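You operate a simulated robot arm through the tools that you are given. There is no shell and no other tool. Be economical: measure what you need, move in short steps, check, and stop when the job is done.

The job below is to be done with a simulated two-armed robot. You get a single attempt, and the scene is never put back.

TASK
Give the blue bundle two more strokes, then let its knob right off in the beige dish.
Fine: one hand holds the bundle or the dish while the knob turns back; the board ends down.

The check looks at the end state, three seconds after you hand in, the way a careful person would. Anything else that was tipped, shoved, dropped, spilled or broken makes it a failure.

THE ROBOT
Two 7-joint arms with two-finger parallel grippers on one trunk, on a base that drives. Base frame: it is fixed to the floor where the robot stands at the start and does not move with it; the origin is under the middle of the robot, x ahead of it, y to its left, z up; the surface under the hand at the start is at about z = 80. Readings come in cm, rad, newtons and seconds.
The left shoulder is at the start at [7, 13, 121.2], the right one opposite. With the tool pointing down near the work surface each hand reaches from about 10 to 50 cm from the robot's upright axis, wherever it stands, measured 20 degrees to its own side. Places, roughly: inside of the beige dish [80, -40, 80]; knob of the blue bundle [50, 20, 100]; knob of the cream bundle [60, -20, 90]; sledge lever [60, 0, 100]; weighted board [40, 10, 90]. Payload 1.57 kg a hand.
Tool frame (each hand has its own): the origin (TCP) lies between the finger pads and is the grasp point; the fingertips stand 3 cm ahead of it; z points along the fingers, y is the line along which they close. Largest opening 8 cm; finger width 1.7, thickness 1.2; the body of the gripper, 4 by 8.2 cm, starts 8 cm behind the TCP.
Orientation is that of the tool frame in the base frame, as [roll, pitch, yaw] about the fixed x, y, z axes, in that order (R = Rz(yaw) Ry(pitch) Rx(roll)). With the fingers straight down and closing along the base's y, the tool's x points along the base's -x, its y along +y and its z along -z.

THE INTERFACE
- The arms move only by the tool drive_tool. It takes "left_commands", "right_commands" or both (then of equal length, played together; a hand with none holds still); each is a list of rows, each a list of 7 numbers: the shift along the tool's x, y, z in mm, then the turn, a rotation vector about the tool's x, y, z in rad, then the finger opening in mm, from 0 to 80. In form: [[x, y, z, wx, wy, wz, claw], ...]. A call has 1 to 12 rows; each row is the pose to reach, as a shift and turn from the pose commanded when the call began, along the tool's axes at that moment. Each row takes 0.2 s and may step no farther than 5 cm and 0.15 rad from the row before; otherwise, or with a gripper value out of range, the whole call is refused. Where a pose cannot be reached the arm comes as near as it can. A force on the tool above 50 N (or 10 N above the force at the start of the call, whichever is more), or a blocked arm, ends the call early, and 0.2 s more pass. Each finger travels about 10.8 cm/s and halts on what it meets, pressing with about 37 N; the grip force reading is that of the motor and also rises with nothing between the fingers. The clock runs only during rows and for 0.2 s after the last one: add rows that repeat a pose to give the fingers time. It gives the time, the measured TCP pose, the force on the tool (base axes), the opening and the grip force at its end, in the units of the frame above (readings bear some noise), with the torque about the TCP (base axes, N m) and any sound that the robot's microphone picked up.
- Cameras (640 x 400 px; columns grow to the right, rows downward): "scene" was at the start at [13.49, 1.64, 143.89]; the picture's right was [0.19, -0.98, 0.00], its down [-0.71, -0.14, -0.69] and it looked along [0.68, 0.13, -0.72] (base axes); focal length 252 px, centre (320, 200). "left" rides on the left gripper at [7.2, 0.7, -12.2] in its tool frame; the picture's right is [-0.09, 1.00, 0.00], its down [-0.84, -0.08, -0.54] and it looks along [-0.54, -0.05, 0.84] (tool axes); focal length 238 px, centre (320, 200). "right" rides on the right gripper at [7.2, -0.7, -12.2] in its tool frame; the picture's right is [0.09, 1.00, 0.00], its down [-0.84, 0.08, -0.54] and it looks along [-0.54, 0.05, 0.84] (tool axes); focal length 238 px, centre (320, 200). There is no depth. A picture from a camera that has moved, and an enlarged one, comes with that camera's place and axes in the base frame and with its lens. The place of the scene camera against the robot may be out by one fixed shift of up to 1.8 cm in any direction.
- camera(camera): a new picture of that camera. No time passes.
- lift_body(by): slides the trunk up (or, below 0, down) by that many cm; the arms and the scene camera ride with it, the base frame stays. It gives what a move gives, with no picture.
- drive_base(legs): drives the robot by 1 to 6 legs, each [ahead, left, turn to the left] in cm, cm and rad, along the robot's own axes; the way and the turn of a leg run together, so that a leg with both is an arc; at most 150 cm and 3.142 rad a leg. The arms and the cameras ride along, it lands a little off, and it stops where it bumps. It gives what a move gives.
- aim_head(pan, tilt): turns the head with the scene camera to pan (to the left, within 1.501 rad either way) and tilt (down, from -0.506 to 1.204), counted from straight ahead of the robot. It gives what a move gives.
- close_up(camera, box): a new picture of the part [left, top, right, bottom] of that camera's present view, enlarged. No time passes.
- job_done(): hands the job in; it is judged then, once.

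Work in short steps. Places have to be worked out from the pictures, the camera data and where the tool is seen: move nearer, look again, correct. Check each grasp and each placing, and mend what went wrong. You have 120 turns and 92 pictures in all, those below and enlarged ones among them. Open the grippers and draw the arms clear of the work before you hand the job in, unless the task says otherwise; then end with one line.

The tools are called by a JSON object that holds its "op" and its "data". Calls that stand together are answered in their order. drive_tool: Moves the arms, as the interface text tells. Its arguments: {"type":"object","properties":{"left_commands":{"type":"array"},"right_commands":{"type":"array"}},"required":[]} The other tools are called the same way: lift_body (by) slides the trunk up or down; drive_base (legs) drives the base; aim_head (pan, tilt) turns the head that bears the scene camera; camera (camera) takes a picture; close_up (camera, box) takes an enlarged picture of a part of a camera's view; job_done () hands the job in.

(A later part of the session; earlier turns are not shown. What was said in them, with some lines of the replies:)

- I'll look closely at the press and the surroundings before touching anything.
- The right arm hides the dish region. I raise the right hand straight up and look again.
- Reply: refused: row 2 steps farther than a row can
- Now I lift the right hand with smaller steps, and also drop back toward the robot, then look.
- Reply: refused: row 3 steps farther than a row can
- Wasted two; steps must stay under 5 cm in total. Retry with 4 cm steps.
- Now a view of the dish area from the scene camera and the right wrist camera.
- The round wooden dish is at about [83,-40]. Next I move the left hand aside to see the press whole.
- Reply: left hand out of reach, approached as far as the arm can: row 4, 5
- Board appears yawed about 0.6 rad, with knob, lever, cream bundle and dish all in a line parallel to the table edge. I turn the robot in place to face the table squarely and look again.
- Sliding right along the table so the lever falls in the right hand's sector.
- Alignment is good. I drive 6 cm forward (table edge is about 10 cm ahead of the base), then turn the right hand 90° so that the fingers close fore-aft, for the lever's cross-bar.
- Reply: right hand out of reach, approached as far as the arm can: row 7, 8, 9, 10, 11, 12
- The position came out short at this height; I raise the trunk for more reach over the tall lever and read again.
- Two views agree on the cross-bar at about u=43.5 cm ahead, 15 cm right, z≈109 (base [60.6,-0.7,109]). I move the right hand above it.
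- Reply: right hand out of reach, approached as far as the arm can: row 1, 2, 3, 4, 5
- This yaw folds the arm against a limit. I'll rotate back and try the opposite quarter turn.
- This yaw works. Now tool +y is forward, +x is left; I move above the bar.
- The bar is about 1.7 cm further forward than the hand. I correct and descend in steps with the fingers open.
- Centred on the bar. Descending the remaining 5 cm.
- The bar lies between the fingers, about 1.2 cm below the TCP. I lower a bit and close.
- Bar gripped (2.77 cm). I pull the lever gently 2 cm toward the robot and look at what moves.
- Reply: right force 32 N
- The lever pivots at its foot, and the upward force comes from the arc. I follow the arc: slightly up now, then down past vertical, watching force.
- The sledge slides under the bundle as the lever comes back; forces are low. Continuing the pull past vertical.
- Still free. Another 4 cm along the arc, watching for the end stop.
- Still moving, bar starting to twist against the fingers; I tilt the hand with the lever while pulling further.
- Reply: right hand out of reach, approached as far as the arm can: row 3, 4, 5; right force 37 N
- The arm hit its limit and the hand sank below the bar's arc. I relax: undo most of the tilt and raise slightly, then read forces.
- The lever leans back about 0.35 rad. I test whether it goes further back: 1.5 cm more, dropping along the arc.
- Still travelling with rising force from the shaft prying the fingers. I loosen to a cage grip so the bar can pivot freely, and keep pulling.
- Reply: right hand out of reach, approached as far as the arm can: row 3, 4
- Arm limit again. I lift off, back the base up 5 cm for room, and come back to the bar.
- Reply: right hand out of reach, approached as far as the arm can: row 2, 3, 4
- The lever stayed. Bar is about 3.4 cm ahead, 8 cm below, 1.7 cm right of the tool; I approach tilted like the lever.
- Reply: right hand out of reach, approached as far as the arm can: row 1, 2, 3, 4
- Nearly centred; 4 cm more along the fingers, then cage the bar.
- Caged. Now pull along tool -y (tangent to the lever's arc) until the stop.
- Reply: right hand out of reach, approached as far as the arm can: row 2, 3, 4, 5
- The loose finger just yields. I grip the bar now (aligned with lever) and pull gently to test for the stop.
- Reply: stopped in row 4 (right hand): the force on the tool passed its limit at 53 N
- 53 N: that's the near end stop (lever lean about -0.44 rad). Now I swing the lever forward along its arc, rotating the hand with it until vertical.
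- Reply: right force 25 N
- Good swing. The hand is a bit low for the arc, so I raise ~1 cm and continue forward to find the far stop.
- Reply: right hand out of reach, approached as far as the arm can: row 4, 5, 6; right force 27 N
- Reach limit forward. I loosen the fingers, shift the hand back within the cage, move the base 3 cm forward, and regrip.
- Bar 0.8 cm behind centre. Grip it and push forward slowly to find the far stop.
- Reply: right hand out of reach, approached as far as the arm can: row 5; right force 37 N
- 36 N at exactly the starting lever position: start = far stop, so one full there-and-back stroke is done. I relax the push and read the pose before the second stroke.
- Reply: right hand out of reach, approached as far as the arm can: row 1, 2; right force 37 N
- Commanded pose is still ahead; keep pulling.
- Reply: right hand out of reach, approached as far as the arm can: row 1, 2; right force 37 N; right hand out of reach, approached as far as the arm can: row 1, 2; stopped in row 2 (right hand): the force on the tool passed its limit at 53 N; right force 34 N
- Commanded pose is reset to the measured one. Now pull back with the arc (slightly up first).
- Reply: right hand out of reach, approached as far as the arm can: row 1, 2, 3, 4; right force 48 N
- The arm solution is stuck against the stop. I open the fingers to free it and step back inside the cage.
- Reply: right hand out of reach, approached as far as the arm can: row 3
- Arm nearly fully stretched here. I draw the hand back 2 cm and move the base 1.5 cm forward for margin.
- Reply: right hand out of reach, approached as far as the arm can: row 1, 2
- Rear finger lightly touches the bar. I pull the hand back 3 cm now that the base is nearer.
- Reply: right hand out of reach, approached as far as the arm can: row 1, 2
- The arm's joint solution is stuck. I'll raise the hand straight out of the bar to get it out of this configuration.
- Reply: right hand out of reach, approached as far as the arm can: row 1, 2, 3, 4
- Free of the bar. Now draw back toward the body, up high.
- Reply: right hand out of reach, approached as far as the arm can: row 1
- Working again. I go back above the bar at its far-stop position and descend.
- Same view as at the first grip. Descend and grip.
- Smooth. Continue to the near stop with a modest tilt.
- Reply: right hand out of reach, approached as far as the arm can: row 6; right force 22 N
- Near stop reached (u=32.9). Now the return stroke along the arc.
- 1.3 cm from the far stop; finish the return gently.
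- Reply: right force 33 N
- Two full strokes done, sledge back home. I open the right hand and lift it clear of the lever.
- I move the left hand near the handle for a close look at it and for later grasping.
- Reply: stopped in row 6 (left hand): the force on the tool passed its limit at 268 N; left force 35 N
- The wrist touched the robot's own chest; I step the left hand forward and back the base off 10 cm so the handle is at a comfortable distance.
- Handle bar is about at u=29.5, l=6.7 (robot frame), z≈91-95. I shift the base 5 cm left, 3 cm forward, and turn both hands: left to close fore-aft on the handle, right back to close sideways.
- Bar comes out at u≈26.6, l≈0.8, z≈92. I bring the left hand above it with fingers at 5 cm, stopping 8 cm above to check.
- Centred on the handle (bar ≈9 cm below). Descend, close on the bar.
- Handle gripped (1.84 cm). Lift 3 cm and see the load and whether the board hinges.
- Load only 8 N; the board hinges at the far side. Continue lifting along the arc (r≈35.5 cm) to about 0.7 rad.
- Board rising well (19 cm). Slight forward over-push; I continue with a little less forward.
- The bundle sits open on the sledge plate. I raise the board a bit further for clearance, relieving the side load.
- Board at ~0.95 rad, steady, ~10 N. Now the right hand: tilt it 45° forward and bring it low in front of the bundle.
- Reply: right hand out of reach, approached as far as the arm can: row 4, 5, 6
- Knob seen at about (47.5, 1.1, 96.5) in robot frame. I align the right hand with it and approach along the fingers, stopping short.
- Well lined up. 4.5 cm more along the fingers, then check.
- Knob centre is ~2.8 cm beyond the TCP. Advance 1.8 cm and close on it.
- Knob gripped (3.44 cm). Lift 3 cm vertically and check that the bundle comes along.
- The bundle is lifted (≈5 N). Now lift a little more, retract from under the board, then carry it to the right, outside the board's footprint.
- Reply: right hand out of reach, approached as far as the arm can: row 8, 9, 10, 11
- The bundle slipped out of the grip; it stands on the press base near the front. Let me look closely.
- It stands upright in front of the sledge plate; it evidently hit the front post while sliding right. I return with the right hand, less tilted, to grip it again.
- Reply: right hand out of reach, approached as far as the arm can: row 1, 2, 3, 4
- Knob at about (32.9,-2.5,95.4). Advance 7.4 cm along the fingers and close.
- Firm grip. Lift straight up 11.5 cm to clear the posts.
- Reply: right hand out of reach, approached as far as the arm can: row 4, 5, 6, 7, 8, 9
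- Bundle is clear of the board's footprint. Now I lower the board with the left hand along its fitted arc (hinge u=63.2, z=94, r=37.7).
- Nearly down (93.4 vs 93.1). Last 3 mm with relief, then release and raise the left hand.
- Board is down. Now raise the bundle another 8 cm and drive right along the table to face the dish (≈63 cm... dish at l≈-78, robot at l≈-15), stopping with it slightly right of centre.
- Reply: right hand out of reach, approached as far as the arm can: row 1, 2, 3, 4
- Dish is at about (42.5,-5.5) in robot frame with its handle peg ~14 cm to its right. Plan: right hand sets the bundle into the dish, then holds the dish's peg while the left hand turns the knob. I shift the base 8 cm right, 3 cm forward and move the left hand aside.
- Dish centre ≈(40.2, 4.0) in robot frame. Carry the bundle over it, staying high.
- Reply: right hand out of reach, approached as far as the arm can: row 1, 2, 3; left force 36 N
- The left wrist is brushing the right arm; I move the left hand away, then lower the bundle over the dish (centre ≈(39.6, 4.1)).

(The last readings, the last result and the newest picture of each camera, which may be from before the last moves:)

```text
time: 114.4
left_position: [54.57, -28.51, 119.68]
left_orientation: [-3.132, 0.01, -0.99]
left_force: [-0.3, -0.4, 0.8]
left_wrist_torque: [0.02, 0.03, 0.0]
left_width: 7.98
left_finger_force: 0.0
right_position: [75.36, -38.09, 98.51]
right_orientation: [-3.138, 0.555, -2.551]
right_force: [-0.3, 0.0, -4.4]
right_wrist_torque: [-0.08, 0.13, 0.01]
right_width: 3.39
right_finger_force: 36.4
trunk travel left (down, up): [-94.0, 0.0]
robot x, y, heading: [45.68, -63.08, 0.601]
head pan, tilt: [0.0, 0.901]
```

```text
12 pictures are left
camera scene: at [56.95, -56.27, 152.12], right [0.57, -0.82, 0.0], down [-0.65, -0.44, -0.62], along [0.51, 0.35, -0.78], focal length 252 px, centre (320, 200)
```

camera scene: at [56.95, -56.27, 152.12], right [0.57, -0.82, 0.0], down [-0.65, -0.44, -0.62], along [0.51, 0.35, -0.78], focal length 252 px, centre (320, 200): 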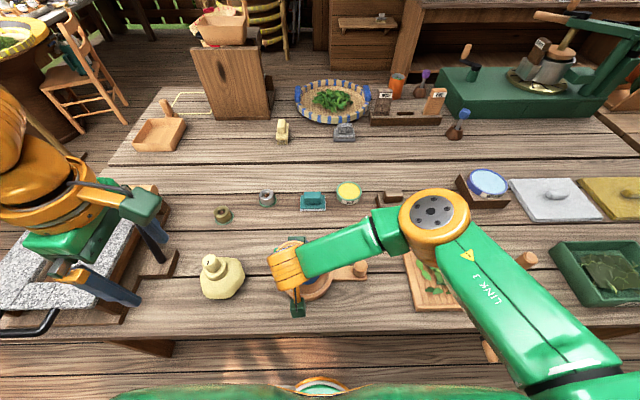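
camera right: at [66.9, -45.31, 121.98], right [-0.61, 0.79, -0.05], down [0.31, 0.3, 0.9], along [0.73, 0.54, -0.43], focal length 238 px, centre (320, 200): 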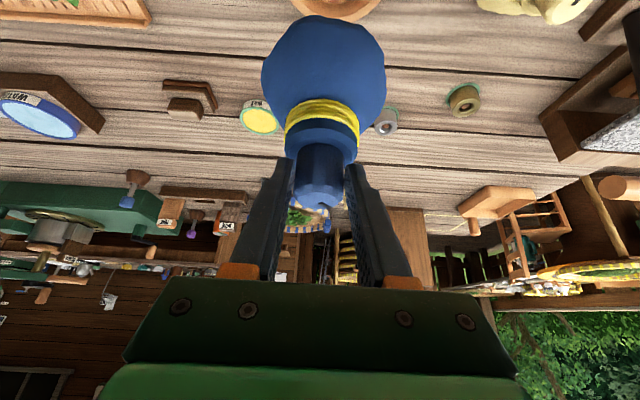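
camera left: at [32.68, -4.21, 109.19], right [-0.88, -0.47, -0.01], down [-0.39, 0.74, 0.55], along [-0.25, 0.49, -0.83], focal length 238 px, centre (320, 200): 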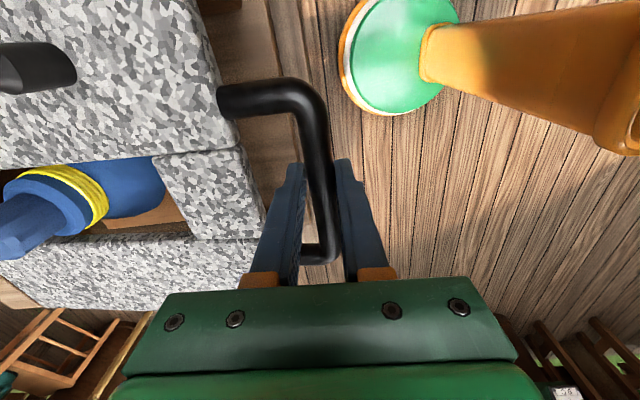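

Lower slowly until the bundle's weight is carried by the dish.

{"op": "drive_tool", "data": {"right_commands": [[5, 0, 8, 0, 0, 0, 5], [10, 0, 17, 0, 0, 0, 5], [13, 0, 21, 0, 0, 0, 5]]}}

{"op": "camera", "data": {"camera": "right"}}

```text
time: 115.2
left_position: [54.76, -28.67, 119.62]
left_orientation: [-3.131, 0.01, -0.99]
left_force: [-0.7, -0.1, -0.1]
left_wrist_torque: [-0.04, 0.02, 0.0]
left_width: 8.01
left_finger_force: 0.0
right_position: [75.35, -38.16, 95.82]
right_orientation: [-3.138, 0.558, -2.551]
right_force: [0.3, 0.3, -4.6]
right_wrist_torque: [-0.1, 0.14, -0.03]
right_width: 3.36
right_finger_force: 36.6
trunk travel left (down, up): [-94.0, 0.0]
robot x, y, heading: [45.95, -63.51, 0.604]
head pan, tilt: [0.0, 0.901]
```

```text
11 pictures are left
camera right: at [65.37, -45.75, 102.54], right [-0.62, 0.79, -0.05], down [0.31, 0.3, 0.9], along [0.72, 0.54, -0.43], focal length 238 px, centre (320, 200)
```

right: 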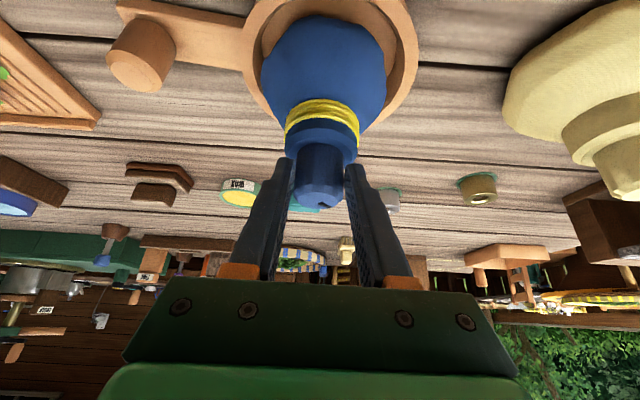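

Over the dish and centred to within a centimetre. Lower further in small steps.

{"op": "drive_tool", "data": {"right_commands": [[2, 2, 4, 0, 0, 0, 5], [5, 4, 8, 0, 0, 0, 5], [7, 5, 11, 0, 0, 0, 5]]}}

```text
time: 116.0
left_position: [54.58, -29.01, 119.91]
left_orientation: [-3.129, 0.013, -0.989]
left_force: [-0.4, -0.2, -0.6]
left_wrist_torque: [-0.02, 0.02, 0.01]
left_width: 7.99
left_finger_force: 0.0
right_position: [75.23, -38.05, 94.93]
right_orientation: [-3.14, 0.568, -2.552]
right_force: [4.6, -1.1, 28.0]
right_wrist_torque: [0.27, -0.61, -0.09]
right_width: 3.37
right_finger_force: 36.9
trunk travel left (down, up): [-94.0, 0.0]
robot x, y, heading: [45.82, -63.69, 0.605]
head pan, tilt: [0.0, 0.901]
```

Contact. Back off 4 mm, release, and withdraw along the fingers.

{"op": "drive_tool", "data": {"right_commands": [[-2, 0, -4, 0, 0, 0, 5], [-2, 0, -4, 0, 0, 0, 30], [-2, 0, -4, 0, 0, 0, 60], [-2, 0, -4, 0, 0, 0, 80], [-2, 0, -40, 0, 0, 0, 80], [-2, 0, -80, 0, 0, 0, 80], [-20, 0, -110, 0, 0.1, 0, 80], [-20, -40, -110, 0, 0.22, 0, 80], [-20, -80, -110, 0, 0.34, 0, 80], [-20, -115, -110, 0, 0.46, 0, 80], [-20, -145, -110, 0, 0.55, 0, 80]]}}

{"op": "camera", "data": {"camera": "right"}}

```text
time: 118.4
left_position: [54.73, -28.62, 119.51]
left_orientation: [-3.132, 0.011, -0.99]
left_force: [0.2, 0.2, -1.2]
left_wrist_torque: [0.0, 0.0, 0.01]
left_width: 8.01
left_finger_force: 0.0
right_position: [79.84, -52.14, 105.23]
right_orientation: [-3.141, 0.006, -2.553]
right_force: [0.2, -0.1, -0.7]
right_wrist_torque: [-0.01, 0.01, 0.0]
right_width: 8.01
right_finger_force: 0.1
trunk travel left (down, up): [-94.0, 0.0]
robot x, y, heading: [45.81, -63.76, 0.609]
head pan, tilt: [0.0, 0.901]
```

```text
10 pictures are left
camera right: at [74.22, -56.81, 117.41], right [-0.63, 0.78, 0.0], down [0.65, 0.53, 0.55], along [0.42, 0.34, -0.84], focal length 238 px, centre (320, 200)
```

right: 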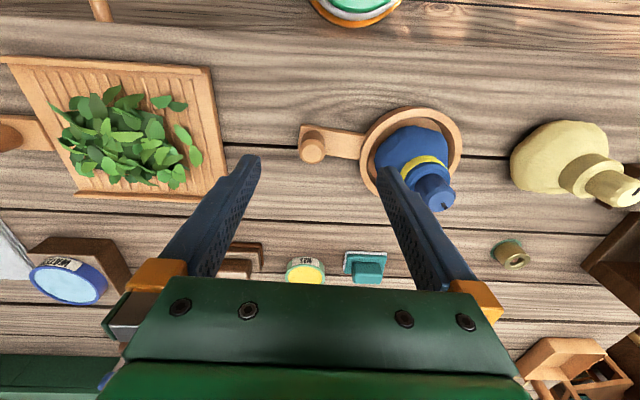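

Bundle stands in the dish. Peg is 5.2 cm ahead and 1.3 cm right of the tool; the knob is at about (39.9, 3.8, 94). I descend on the peg and grip it.

{"op": "drive_tool", "data": {"right_commands": [[-25, -6, 20, 0, 0, 0, 60], [-50, -12, 55, 0, 0, 0, 60], [-52, -13, 95, 0, 0, 0, 60], [-52, -13, 135, 0, 0, 0, 60], [-52, -13, 170, 0, 0, 0, 60]]}}

{"op": "camera", "data": {"camera": "right"}}

```text
time: 119.6
left_position: [54.66, -28.65, 119.51]
left_orientation: [-3.133, 0.01, -0.989]
left_force: [-0.7, -0.5, -0.3]
left_wrist_torque: [0.0, -0.03, -0.02]
left_width: 7.99
left_finger_force: 0.1
right_position: [84.93, -50.3, 88.03]
right_orientation: [-3.138, 0.006, -2.551]
right_force: [-0.5, -0.4, 0.2]
right_wrist_torque: [0.0, -0.02, 0.0]
right_width: 6.03
right_finger_force: 0.1
trunk travel left (down, up): [-94.0, 0.0]
robot x, y, heading: [46.15, -63.99, 0.6]
head pan, tilt: [0.0, 0.901]
```

```text
9 pictures are left
camera right: at [79.28, -54.72, 100.29], right [-0.63, 0.78, 0.0], down [0.65, 0.53, 0.55], along [0.43, 0.34, -0.84], focal length 238 px, centre (320, 200)
```

right: 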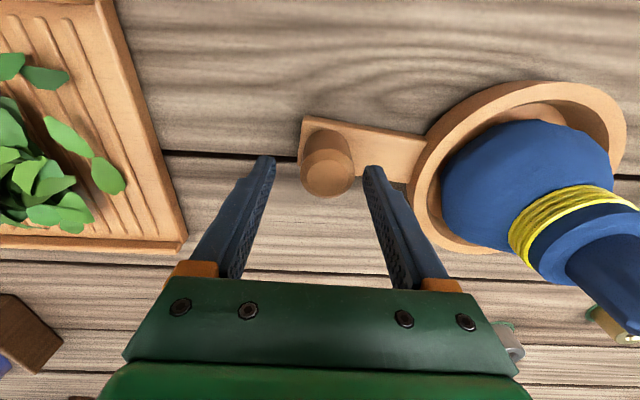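

Peg top is 2.3 cm below the TCP. Descend 2.3 cm and close gently.

{"op": "drive_tool", "data": {"right_commands": [[-1, 4, 12, 0, 0, 0, 60], [-1, 5, 23, 0, 0, 0, 60], [-1, 5, 23, 0, 0, 0, 40], [-1, 5, 23, 0, 0, 0, 28], [-1, 5, 23, 0, 0, 0, 20], [-1, 5, 23, 0, 0, 0, 20]]}}

```text
time: 121.0
left_position: [54.67, -28.72, 119.67]
left_orientation: [-3.129, 0.011, -0.992]
left_force: [-0.9, -0.4, -0.8]
left_wrist_torque: [-0.02, 0.05, 0.0]
left_width: 7.99
left_finger_force: 0.1
right_position: [84.68, -49.81, 85.94]
right_orientation: [-3.141, 0.008, -2.554]
right_force: [-0.7, 2.1, 0.1]
right_wrist_torque: [0.56, 0.35, 0.01]
right_width: 3.51
right_finger_force: 37.1
trunk travel left (down, up): [-94.0, 0.0]
robot x, y, heading: [45.54, -64.06, 0.602]
head pan, tilt: [0.0, 0.901]
```

Peg held (3.51 cm). Now bring the left hand over the knob, turning it back to the nominal yaw on the way, staying high.

{"op": "drive_tool", "data": {"left_commands": [[15, -10, 0, 0, 0, 0.13, 80], [32, -20, 0, 0, 0, 0.26, 80], [49, -31, 0, 0, 0, 0.39, 80], [66, -42, 0, 0, 0, 0.52, 80], [83, -53, 0, 0, 0, 0.65, 80], [100, -64, 5, 0, 0, 0.78, 80], [118, -75, 10, 0, 0, 0.91, 80], [136, -86, 20, 0, 0, 1.04, 80], [154, -97, 30, 0, 0, 1.17, 80], [172, -108, 40, 0, 0, 1.3, 80], [188, -118, 50, 0, 0, 1.43, 80], [201, -127, 60, 0, 0, 1.56, 80]]}}

{"op": "camera", "data": {"camera": "left"}}

```text
time: 123.6
left_position: [76.28, -38.37, 113.18]
left_orientation: [3.131, 0.012, -2.552]
left_force: [-0.5, -0.3, -0.5]
left_wrist_torque: [0.0, 0.02, -0.01]
left_width: 8.02
left_finger_force: 0.0
right_position: [84.69, -49.76, 85.88]
right_orientation: [-3.14, 0.007, -2.553]
right_force: [-0.9, 0.7, 0.4]
right_wrist_torque: [0.63, 0.39, 0.17]
right_width: 3.5
right_finger_force: 36.9
trunk travel left (down, up): [-94.0, 0.0]
robot x, y, heading: [45.81, -63.39, 0.605]
head pan, tilt: [0.0, 0.901]
```

```text
8 pictures are left
camera left: at [69.85, -42.06, 125.41], right [-0.48, 0.88, 0.01], down [0.74, 0.39, 0.55], along [0.48, 0.27, -0.84], focal length 238 px, centre (320, 200)
```

left: 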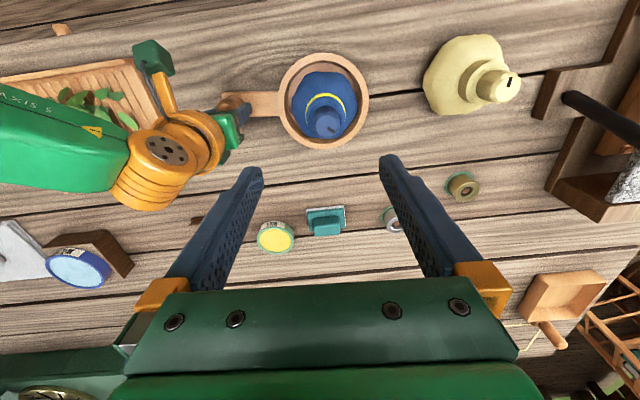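

Knob is ~0.7 cm ahead and 0.4 cm left of the tool axis. Descend most of the way.

{"op": "drive_tool", "data": {"left_commands": [[-4, 3, 40, 0, 0, 0, 80], [-7, 4, 80, 0, 0, 0, 80], [-7, 4, 110, 0, 0, 0, 80], [-7, 4, 135, 0, 0, 0, 80]]}}

{"op": "camera", "data": {"camera": "left"}}

```text
time: 124.6
left_position: [76.61, -37.35, 99.84]
left_orientation: [3.133, 0.011, -2.553]
left_force: [-0.9, 0.1, 0.6]
left_wrist_torque: [-0.03, -0.02, 0.01]
left_width: 8.01
left_finger_force: 0.1
right_position: [84.76, -49.79, 85.97]
right_orientation: [-3.14, 0.007, -2.553]
right_force: [-1.7, 0.5, 0.5]
right_wrist_torque: [0.54, 0.35, 0.09]
right_width: 3.52
right_finger_force: 37.5
trunk travel left (down, up): [-94.0, 0.0]
robot x, y, heading: [46.0, -63.79, 0.604]
head pan, tilt: [0.0, 0.901]
```

```text
7 pictures are left
camera left: at [70.26, -41.02, 112.0], right [-0.48, 0.88, 0.01], down [0.74, 0.4, 0.55], along [0.48, 0.27, -0.84], focal length 238 px, centre (320, 200)
```

left: 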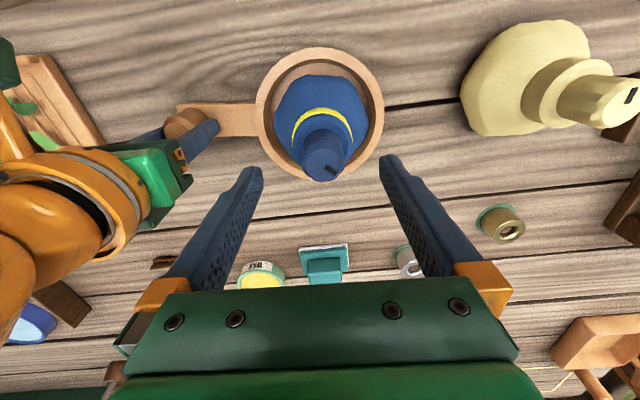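

Descend 4 cm, slight correction, and close on the knob.

{"op": "drive_tool", "data": {"left_commands": [[-4, 3, 20, 0, 0, 0, 80], [-6, 4, 40, 0, 0, 0, 80], [-6, 4, 40, 0, 0, 0, 50], [-6, 4, 40, 0, 0, 0, 20], [-6, 4, 40, 0, 0, 0, 10], [-6, 4, 40, 0, 0, 0, 10]]}}

{"op": "drive_tool", "data": {"left_commands": [[0, 0, 0, 0, 0, -0.12, 10], [0, 0, 0, 0, 0, -0.24, 10], [0, 0, 0, 0, 0, -0.36, 10], [0, 0, 0, 0, 0, -0.48, 10]]}}

{"op": "camera", "data": {"camera": "left"}}

```text
time: 126.0
left_position: [77.03, -36.67, 96.02]
left_orientation: [3.134, 0.008, -2.549]
left_force: [0.3, -1.2, -0.6]
left_wrist_torque: [-0.21, -0.08, -0.01]
left_width: 3.4
left_finger_force: 37.0
right_position: [84.79, -49.81, 85.85]
right_orientation: [-3.139, 0.008, -2.554]
right_force: [-1.6, 1.6, 2.7]
right_wrist_torque: [0.63, 0.42, 0.15]
right_width: 3.5
right_finger_force: 36.8
trunk travel left (down, up): [-94.0, 0.0]
robot x, y, heading: [45.8, -63.81, 0.599]
head pan, tilt: [0.0, 0.901]
```

```text
time: 127.0
left_position: [77.03, -36.66, 95.93]
left_orientation: [3.139, 0.014, -2.065]
left_force: [1.5, -2.3, 11.7]
left_wrist_torque: [-0.48, 0.32, -0.04]
left_width: 3.39
left_finger_force: 37.2
right_position: [84.67, -49.92, 85.93]
right_orientation: [-3.139, 0.007, -2.554]
right_force: [-1.1, 6.3, -4.3]
right_wrist_torque: [-0.07, -0.47, -0.31]
right_width: 3.49
right_finger_force: 37.5
trunk travel left (down, up): [-94.0, 0.0]
robot x, y, heading: [45.92, -63.59, 0.603]
head pan, tilt: [0.0, 0.901]
```

```text
6 pictures are left
camera left: at [72.93, -42.97, 108.04], right [-0.83, 0.56, 0.0], down [0.46, 0.69, 0.55], along [0.3, 0.46, -0.83], focal length 238 px, centre (320, 200)
```

left: 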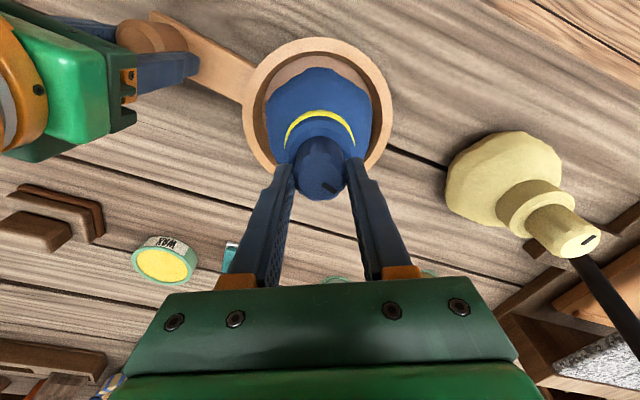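

The knob turns with the hand and pushes up (thread rising) – counter-clockwise is right. I continue turning, rising slightly.

{"op": "drive_tool", "data": {"left_commands": [[0, 0, -2, 0, 0, -0.14, 10], [0, 0, -3, 0, 0, -0.28, 10], [0, 0, -4, 0, 0, -0.42, 10], [0, 0, -5, 0, 0, -0.56, 10], [0, 0, -5, 0, 0, -0.7, 10], [0, 0, -6, 0, 0, -0.84, 10], [0, 0, -6, 0, 0, -0.98, 10], [0, 0, -7, 0, 0, -1.12, 10], [0, 0, -7, 0, 0, -1.26, 10], [0, 0, -8, 0, 0, -1.4, 10]]}}

```text
time: 129.2
left_position: [77.09, -36.61, 96.75]
left_orientation: [-3.128, 0.007, -0.667]
left_force: [1.0, -3.4, -5.9]
left_wrist_torque: [-0.58, -0.18, 0.04]
left_width: 3.4
left_finger_force: 36.8
right_position: [84.76, -49.73, 85.88]
right_orientation: [-3.14, 0.005, -2.553]
right_force: [-0.6, 3.2, 3.4]
right_wrist_torque: [0.65, 0.33, 0.02]
right_width: 3.53
right_finger_force: 37.0
trunk travel left (down, up): [-94.0, 0.0]
robot x, y, heading: [46.11, -63.6, 0.6]
head pan, tilt: [0.0, 0.901]
```

Good range. The hand now carries some bundle weight, so I rose slightly too much; lower 4 mm and turn on to find the range limit.

{"op": "drive_tool", "data": {"left_commands": [[0, 0, 4, 0, 0, -0.1, 10], [0, 0, 4, 0, 0, -0.24, 10], [0, 0, 4, 0, 0, -0.38, 10], [0, 0, 3, 0, 0, -0.52, 10], [0, 0, 3, 0, 0, -0.66, 10], [0, 0, 3, 0, 0, -0.8, 10]]}}

```text
time: 130.6
left_position: [77.13, -36.65, 96.31]
left_orientation: [-3.126, -0.003, 0.133]
left_force: [-0.5, -2.5, -5.8]
left_wrist_torque: [-0.45, 0.19, -0.04]
left_width: 3.4
left_finger_force: 37.2
right_position: [84.74, -49.78, 85.89]
right_orientation: [-3.139, 0.007, -2.553]
right_force: [0.2, 2.4, 2.9]
right_wrist_torque: [0.65, 0.37, -0.02]
right_width: 3.51
right_finger_force: 36.9
trunk travel left (down, up): [-94.0, 0.0]
robot x, y, heading: [45.95, -63.63, 0.601]
head pan, tilt: [0.0, 0.901]
```

Force suggests the bundle may be lifted; look before continuing.

{"op": "camera", "data": {"camera": "left"}}

```text
5 pictures are left
camera left: at [84.22, -36.59, 108.56], right [0.04, -1.0, -0.01], down [-0.84, -0.04, 0.54], along [-0.54, -0.01, -0.84], focal length 238 px, centre (320, 200)
```

left: 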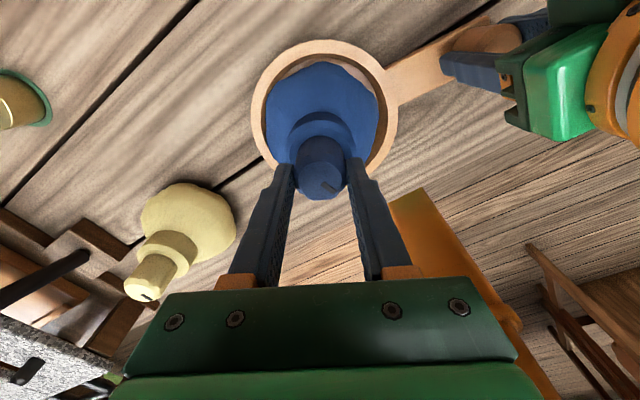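

The yellow tie has loosened and the body spreads – it is letting off. I set it down, release, turn the hand back and regrip for another turn.

{"op": "drive_tool", "data": {"left_commands": [[0, 0, 2, 0, 0, 0, 10], [0, 0, 4, 0, 0, 0, 10], [0, 0, 4, 0, 0, 0, 45], [0, 0, 4, 0, 0, 0, 80], [0, 0, 4, 0, 0, 0, 80], [0, 0, -12, 0, 0, 0.14, 80], [0, 0, -12, 0, 0, 0.28, 80], [0, 0, -12, 0, 0, 0.42, 80], [0, 0, -12, 0, 0, 0.56, 80], [0, 0, -12, 0, 0, 0.7, 80], [0, 0, -12, 0, 0, 0.84, 80], [0, 0, -12, 0, 0, 0.98, 80]]}}

{"op": "drive_tool", "data": {"left_commands": [[0, 0, 0, 0, 0, 0.145, 80], [0, 0, 0, 0, 0, 0.29, 80], [0, 0, 0, 0, 0, 0.435, 80], [0, 0, 0, 0, 0, 0.58, 80], [0, 0, 0, 0, 0, 0.725, 80], [0, 0, 0, 0, 0, 0.87, 80], [0, 0, 0, 0, 0, 1.015, 80], [0, 0, 0, 0, 0, 1.16, 80], [0, 0, 0, 0, 0, 1.305, 80], [0, 0, 0, 0, 0, 1.45, 80], [0, 0, 0, 0, 0, 1.595, 80], [0, 0, 0, 0, 0, 1.7, 80]]}}

{"op": "camera", "data": {"camera": "left"}}

```text
time: 133.2
left_position: [77.05, -36.67, 97.54]
left_orientation: [-3.133, 0.007, -0.853]
left_force: [0.4, 0.2, 0.0]
left_wrist_torque: [0.0, 0.04, 0.0]
left_width: 8.0
left_finger_force: 0.0
right_position: [84.68, -50.0, 85.91]
right_orientation: [-3.141, 0.008, -2.554]
right_force: [-1.3, -0.8, 1.6]
right_wrist_torque: [0.47, 0.4, 0.13]
right_width: 3.51
right_finger_force: 36.6
trunk travel left (down, up): [-94.0, 0.0]
robot x, y, heading: [45.85, -63.4, 0.603]
head pan, tilt: [0.0, 0.901]
```

```text
time: 135.8
left_position: [76.99, -36.73, 97.6]
left_orientation: [3.131, 0.01, -2.552]
left_force: [-0.5, -0.6, 0.3]
left_wrist_torque: [-0.03, 0.02, -0.02]
left_width: 7.99
left_finger_force: 0.1
right_position: [84.65, -49.89, 85.88]
right_orientation: [-3.139, 0.007, -2.555]
right_force: [-1.2, -1.0, 1.0]
right_wrist_torque: [0.56, 0.39, 0.09]
right_width: 3.51
right_finger_force: 37.2
trunk travel left (down, up): [-94.0, 0.0]
robot x, y, heading: [45.65, -63.81, 0.597]
head pan, tilt: [0.0, 0.901]
```

```text
4 pictures are left
camera left: at [70.6, -40.38, 109.78], right [-0.48, 0.88, 0.01], down [0.74, 0.39, 0.55], along [0.48, 0.27, -0.84], focal length 238 px, centre (320, 200)
```

left: 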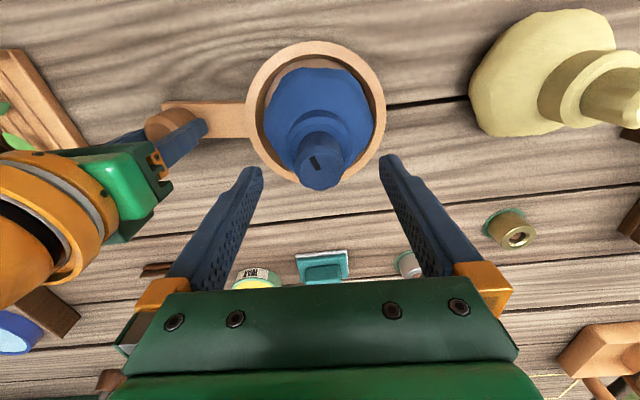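

Tie gone and the bundle has slackened like the cream one. I'll give it another turn to be sure it's fully off, watching torque for a stop.

{"op": "drive_tool", "data": {"left_commands": [[0, 0, 14, 0, 0, 0, 80], [0, 0, 14, 0, 0, 0, 45], [0, 0, 14, 0, 0, 0, 20], [0, 0, 14, 0, 0, 0, 10], [0, 0, 14, 0, 0, -0.14, 10], [0, 0, 14, 0, 0, -0.28, 10], [0, 0, 14, 0, 0, -0.42, 10], [0, 0, 14, 0, 0, -0.56, 10], [0, 0, 14, 0, 0, -0.7, 10], [0, 0, 14, 0, 0, -0.84, 10], [0, 0, 14, 0, 0, -0.98, 10]]}}

```text
time: 138.2
left_position: [77.08, -36.66, 96.2]
left_orientation: [-3.14, 0.015, -1.567]
left_force: [6.3, -1.4, 3.2]
left_wrist_torque: [-0.08, -0.54, -0.45]
left_width: 3.47
left_finger_force: 37.5
right_position: [84.82, -49.74, 85.9]
right_orientation: [3.141, 0.008, -2.552]
right_force: [-2.6, 4.1, 1.7]
right_wrist_torque: [0.55, 0.35, 0.42]
right_width: 3.52
right_finger_force: 37.0
trunk travel left (down, up): [-94.0, 0.0]
robot x, y, heading: [45.76, -63.74, 0.601]
head pan, tilt: [0.0, 0.901]
```

Torque has appeared (-0.45 Nm), suggesting the end of travel. One look at the knob against the fingers.

{"op": "close_up", "data": {"camera": "left", "box": [220, 20, 420, 220]}}

```text
2.00 times, centred on (320, 120) of left
camera zoom: at [76.36, -44.09, 108.28], right [-1.0, 0.09, 0.0], down [0.07, 0.83, 0.55], along [0.05, 0.55, -0.83], focal length 477 px, centre (320, 360)
```

zoom: 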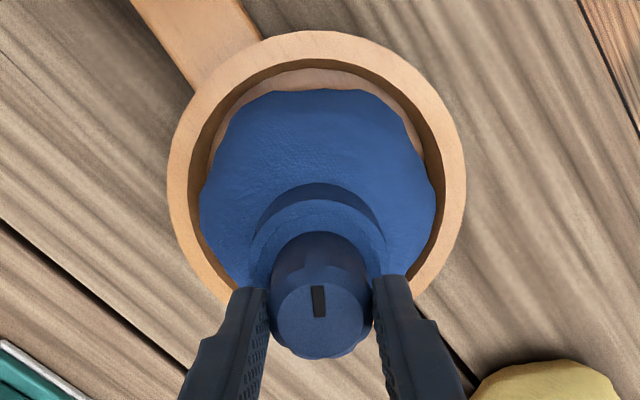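

The mark has slipped relative to the fingers: the knob has stopped. I turn a further 0.3 rad to confirm the stop.

{"op": "drive_tool", "data": {"left_commands": [[0, 0, 0, 0, 0, -0.1, 10], [0, 0, 0, 0, 0, -0.2, 10], [0, 0, 0, 0, 0, -0.3, 10]]}}

{"op": "close_up", "data": {"camera": "left", "box": [220, 20, 420, 220]}}

```text
time: 139.0
left_position: [77.01, -36.56, 96.13]
left_orientation: [-3.135, 0.014, -1.269]
left_force: [1.7, -3.6, 4.4]
left_wrist_torque: [-0.13, -0.02, -0.43]
left_width: 3.43
left_finger_force: 36.8
right_position: [84.72, -49.83, 85.92]
right_orientation: [-3.14, 0.007, -2.552]
right_force: [-0.5, 5.3, 1.6]
right_wrist_torque: [0.41, 0.43, -0.05]
right_width: 3.52
right_finger_force: 37.3
trunk travel left (down, up): [-94.0, 0.0]
robot x, y, heading: [46.35, -63.74, 0.604]
head pan, tilt: [0.0, 0.901]
```

```text
2.00 times, centred on (320, 120) of left
camera zoom: at [78.5, -43.95, 108.28], right [-0.98, -0.21, 0.0], down [-0.18, 0.81, 0.55], along [-0.11, 0.54, -0.83], focal length 477 px, centre (320, 360)
```

zoom: 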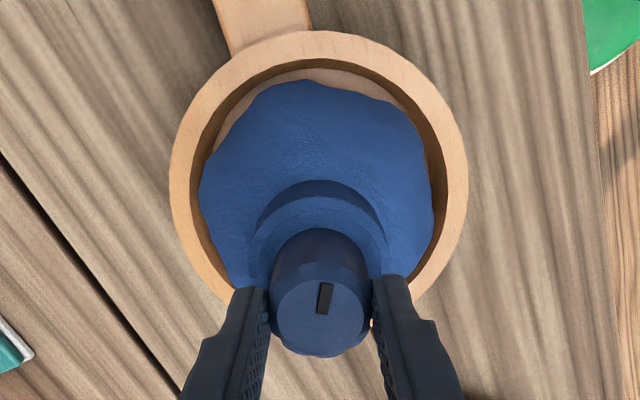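

The knob no longer follows: it's at the end, fully let off. Release the knob and rise; then release the peg and rise.

{"op": "drive_tool", "data": {"left_commands": [[0, 0, 0, 0, 0, 0.1, 10], [0, 0, 0, 0, 0, 0.1, 40], [0, 0, 0, 0, 0, 0.1, 80], [0, 0, 0, 0, 0, 0.1, 80], [0, 0, -30, 0, 0, 0.1, 80], [0, 0, -70, 0, 0, 0.1, 80], [0, 0, -110, 0, 0, 0.1, 80], [0, 0, -150, 0, 0, 0.1, 80]]}}

{"op": "drive_tool", "data": {"right_commands": [[0, 0, 0, 0, 0, 0, 45], [0, 0, 0, 0, 0, 0, 65], [0, 0, -30, 0, 0, 0, 65], [0, 0, -70, 0, 0, 0, 65], [0, -30, -105, 0, 0, 0, 65], [20, -60, -135, 0, 0, 0, 65], [50, -90, -160, 0, 0, 0, 65]]}}

{"op": "drive_tool", "data": {"left_commands": [[-35, 20, 0, 0, 0, 0, 80], [-70, 40, 0, 0, 0, 0, 80], [-105, 60, 0, 0, 0, 0, 80], [-140, 80, 0, 0, 0, 0, 80]]}}

{"op": "camera", "data": {"camera": "scene"}}

```text
time: 140.8
left_position: [77.14, -36.99, 111.11]
left_orientation: [-3.136, 0.014, -1.369]
left_force: [0.1, 0.6, 0.3]
left_wrist_torque: [0.02, -0.02, 0.0]
left_width: 8.01
left_finger_force: 0.1
right_position: [84.68, -49.98, 85.91]
right_orientation: [-3.14, 0.006, -2.553]
right_force: [-1.3, -0.2, 0.2]
right_wrist_torque: [0.41, 0.38, 0.09]
right_width: 3.51
right_finger_force: 36.9
trunk travel left (down, up): [-94.0, 0.0]
robot x, y, heading: [45.92, -63.73, 0.608]
head pan, tilt: [0.0, 0.901]
```

```text
time: 142.4
left_position: [77.09, -37.12, 111.25]
left_orientation: [-3.136, 0.015, -1.371]
left_force: [-0.5, 0.2, 0.2]
left_wrist_torque: [0.02, -0.02, 0.02]
left_width: 8.02
left_finger_force: 0.1
right_position: [85.37, -60.59, 102.18]
right_orientation: [-3.14, 0.008, -2.556]
right_force: [0.2, -1.1, 0.2]
right_wrist_torque: [0.01, -0.02, 0.02]
right_width: 6.5
right_finger_force: 0.0
trunk travel left (down, up): [-94.0, 0.0]
robot x, y, heading: [46.22, -63.19, 0.6]
head pan, tilt: [0.0, 0.901]
```

```text
time: 143.4
left_position: [66.1, -24.62, 111.26]
left_orientation: [-3.137, 0.012, -1.369]
left_force: [0.2, 0.1, 0.1]
left_wrist_torque: [-0.03, -0.03, 0.0]
left_width: 7.96
left_finger_force: 0.1
right_position: [85.19, -60.16, 102.12]
right_orientation: [-3.137, 0.006, -2.553]
right_force: [0.0, -1.5, 0.5]
right_wrist_torque: [-0.02, 0.0, 0.01]
right_width: 6.48
right_finger_force: 0.2
trunk travel left (down, up): [-94.0, 0.0]
robot x, y, heading: [46.29, -63.59, 0.605]
head pan, tilt: [0.0, 0.901]
```

```text
1 pictures are left
camera scene: at [56.68, -56.23, 152.14], right [0.57, -0.82, 0.0], down [-0.64, -0.45, -0.62], along [0.51, 0.35, -0.78], focal length 252 px, centre (320, 200)
```

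scene: 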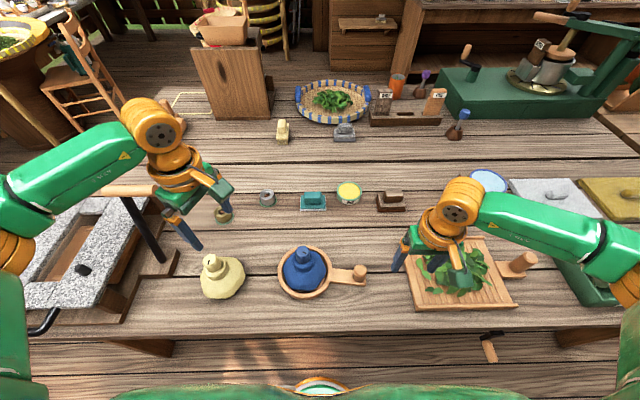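

All in place: bundle slack in the dish, board down, other things undisturbed. I back the robot away so that both arms are clear.

{"op": "drive_base", "data": {"legs": [[-15, 0, 0]]}}

{"op": "job_done", "data": {}}

```text
time: 144.8
left_position: [54.31, -32.94, 111.22]
left_orientation: [-3.141, 0.013, -1.369]
left_force: [0.4, 0.2, -0.3]
left_wrist_torque: [-0.02, 0.03, 0.0]
left_width: 8.02
left_finger_force: 0.1
right_position: [73.28, -68.53, 102.06]
right_orientation: [-3.139, 0.002, -2.553]
right_force: [0.0, -0.1, 0.4]
right_wrist_torque: [-0.01, 0.0, 0.02]
right_width: 6.49
right_finger_force: 0.1
trunk travel left (down, up): [-94.0, 0.0]
robot x, y, heading: [33.51, -71.83, 0.6]
head pan, tilt: [0.0, 0.901]
```

```text
The job is handed in.
```

I handed in with the blue bundle given two full there-and-back strokes, its knob let off to the stop in the beige dish, and the board down; I took "stroke" as there and back. While I lifted it out of the press the bundle slipped from the gripper and landed upright on the press base, and I picked it up again.
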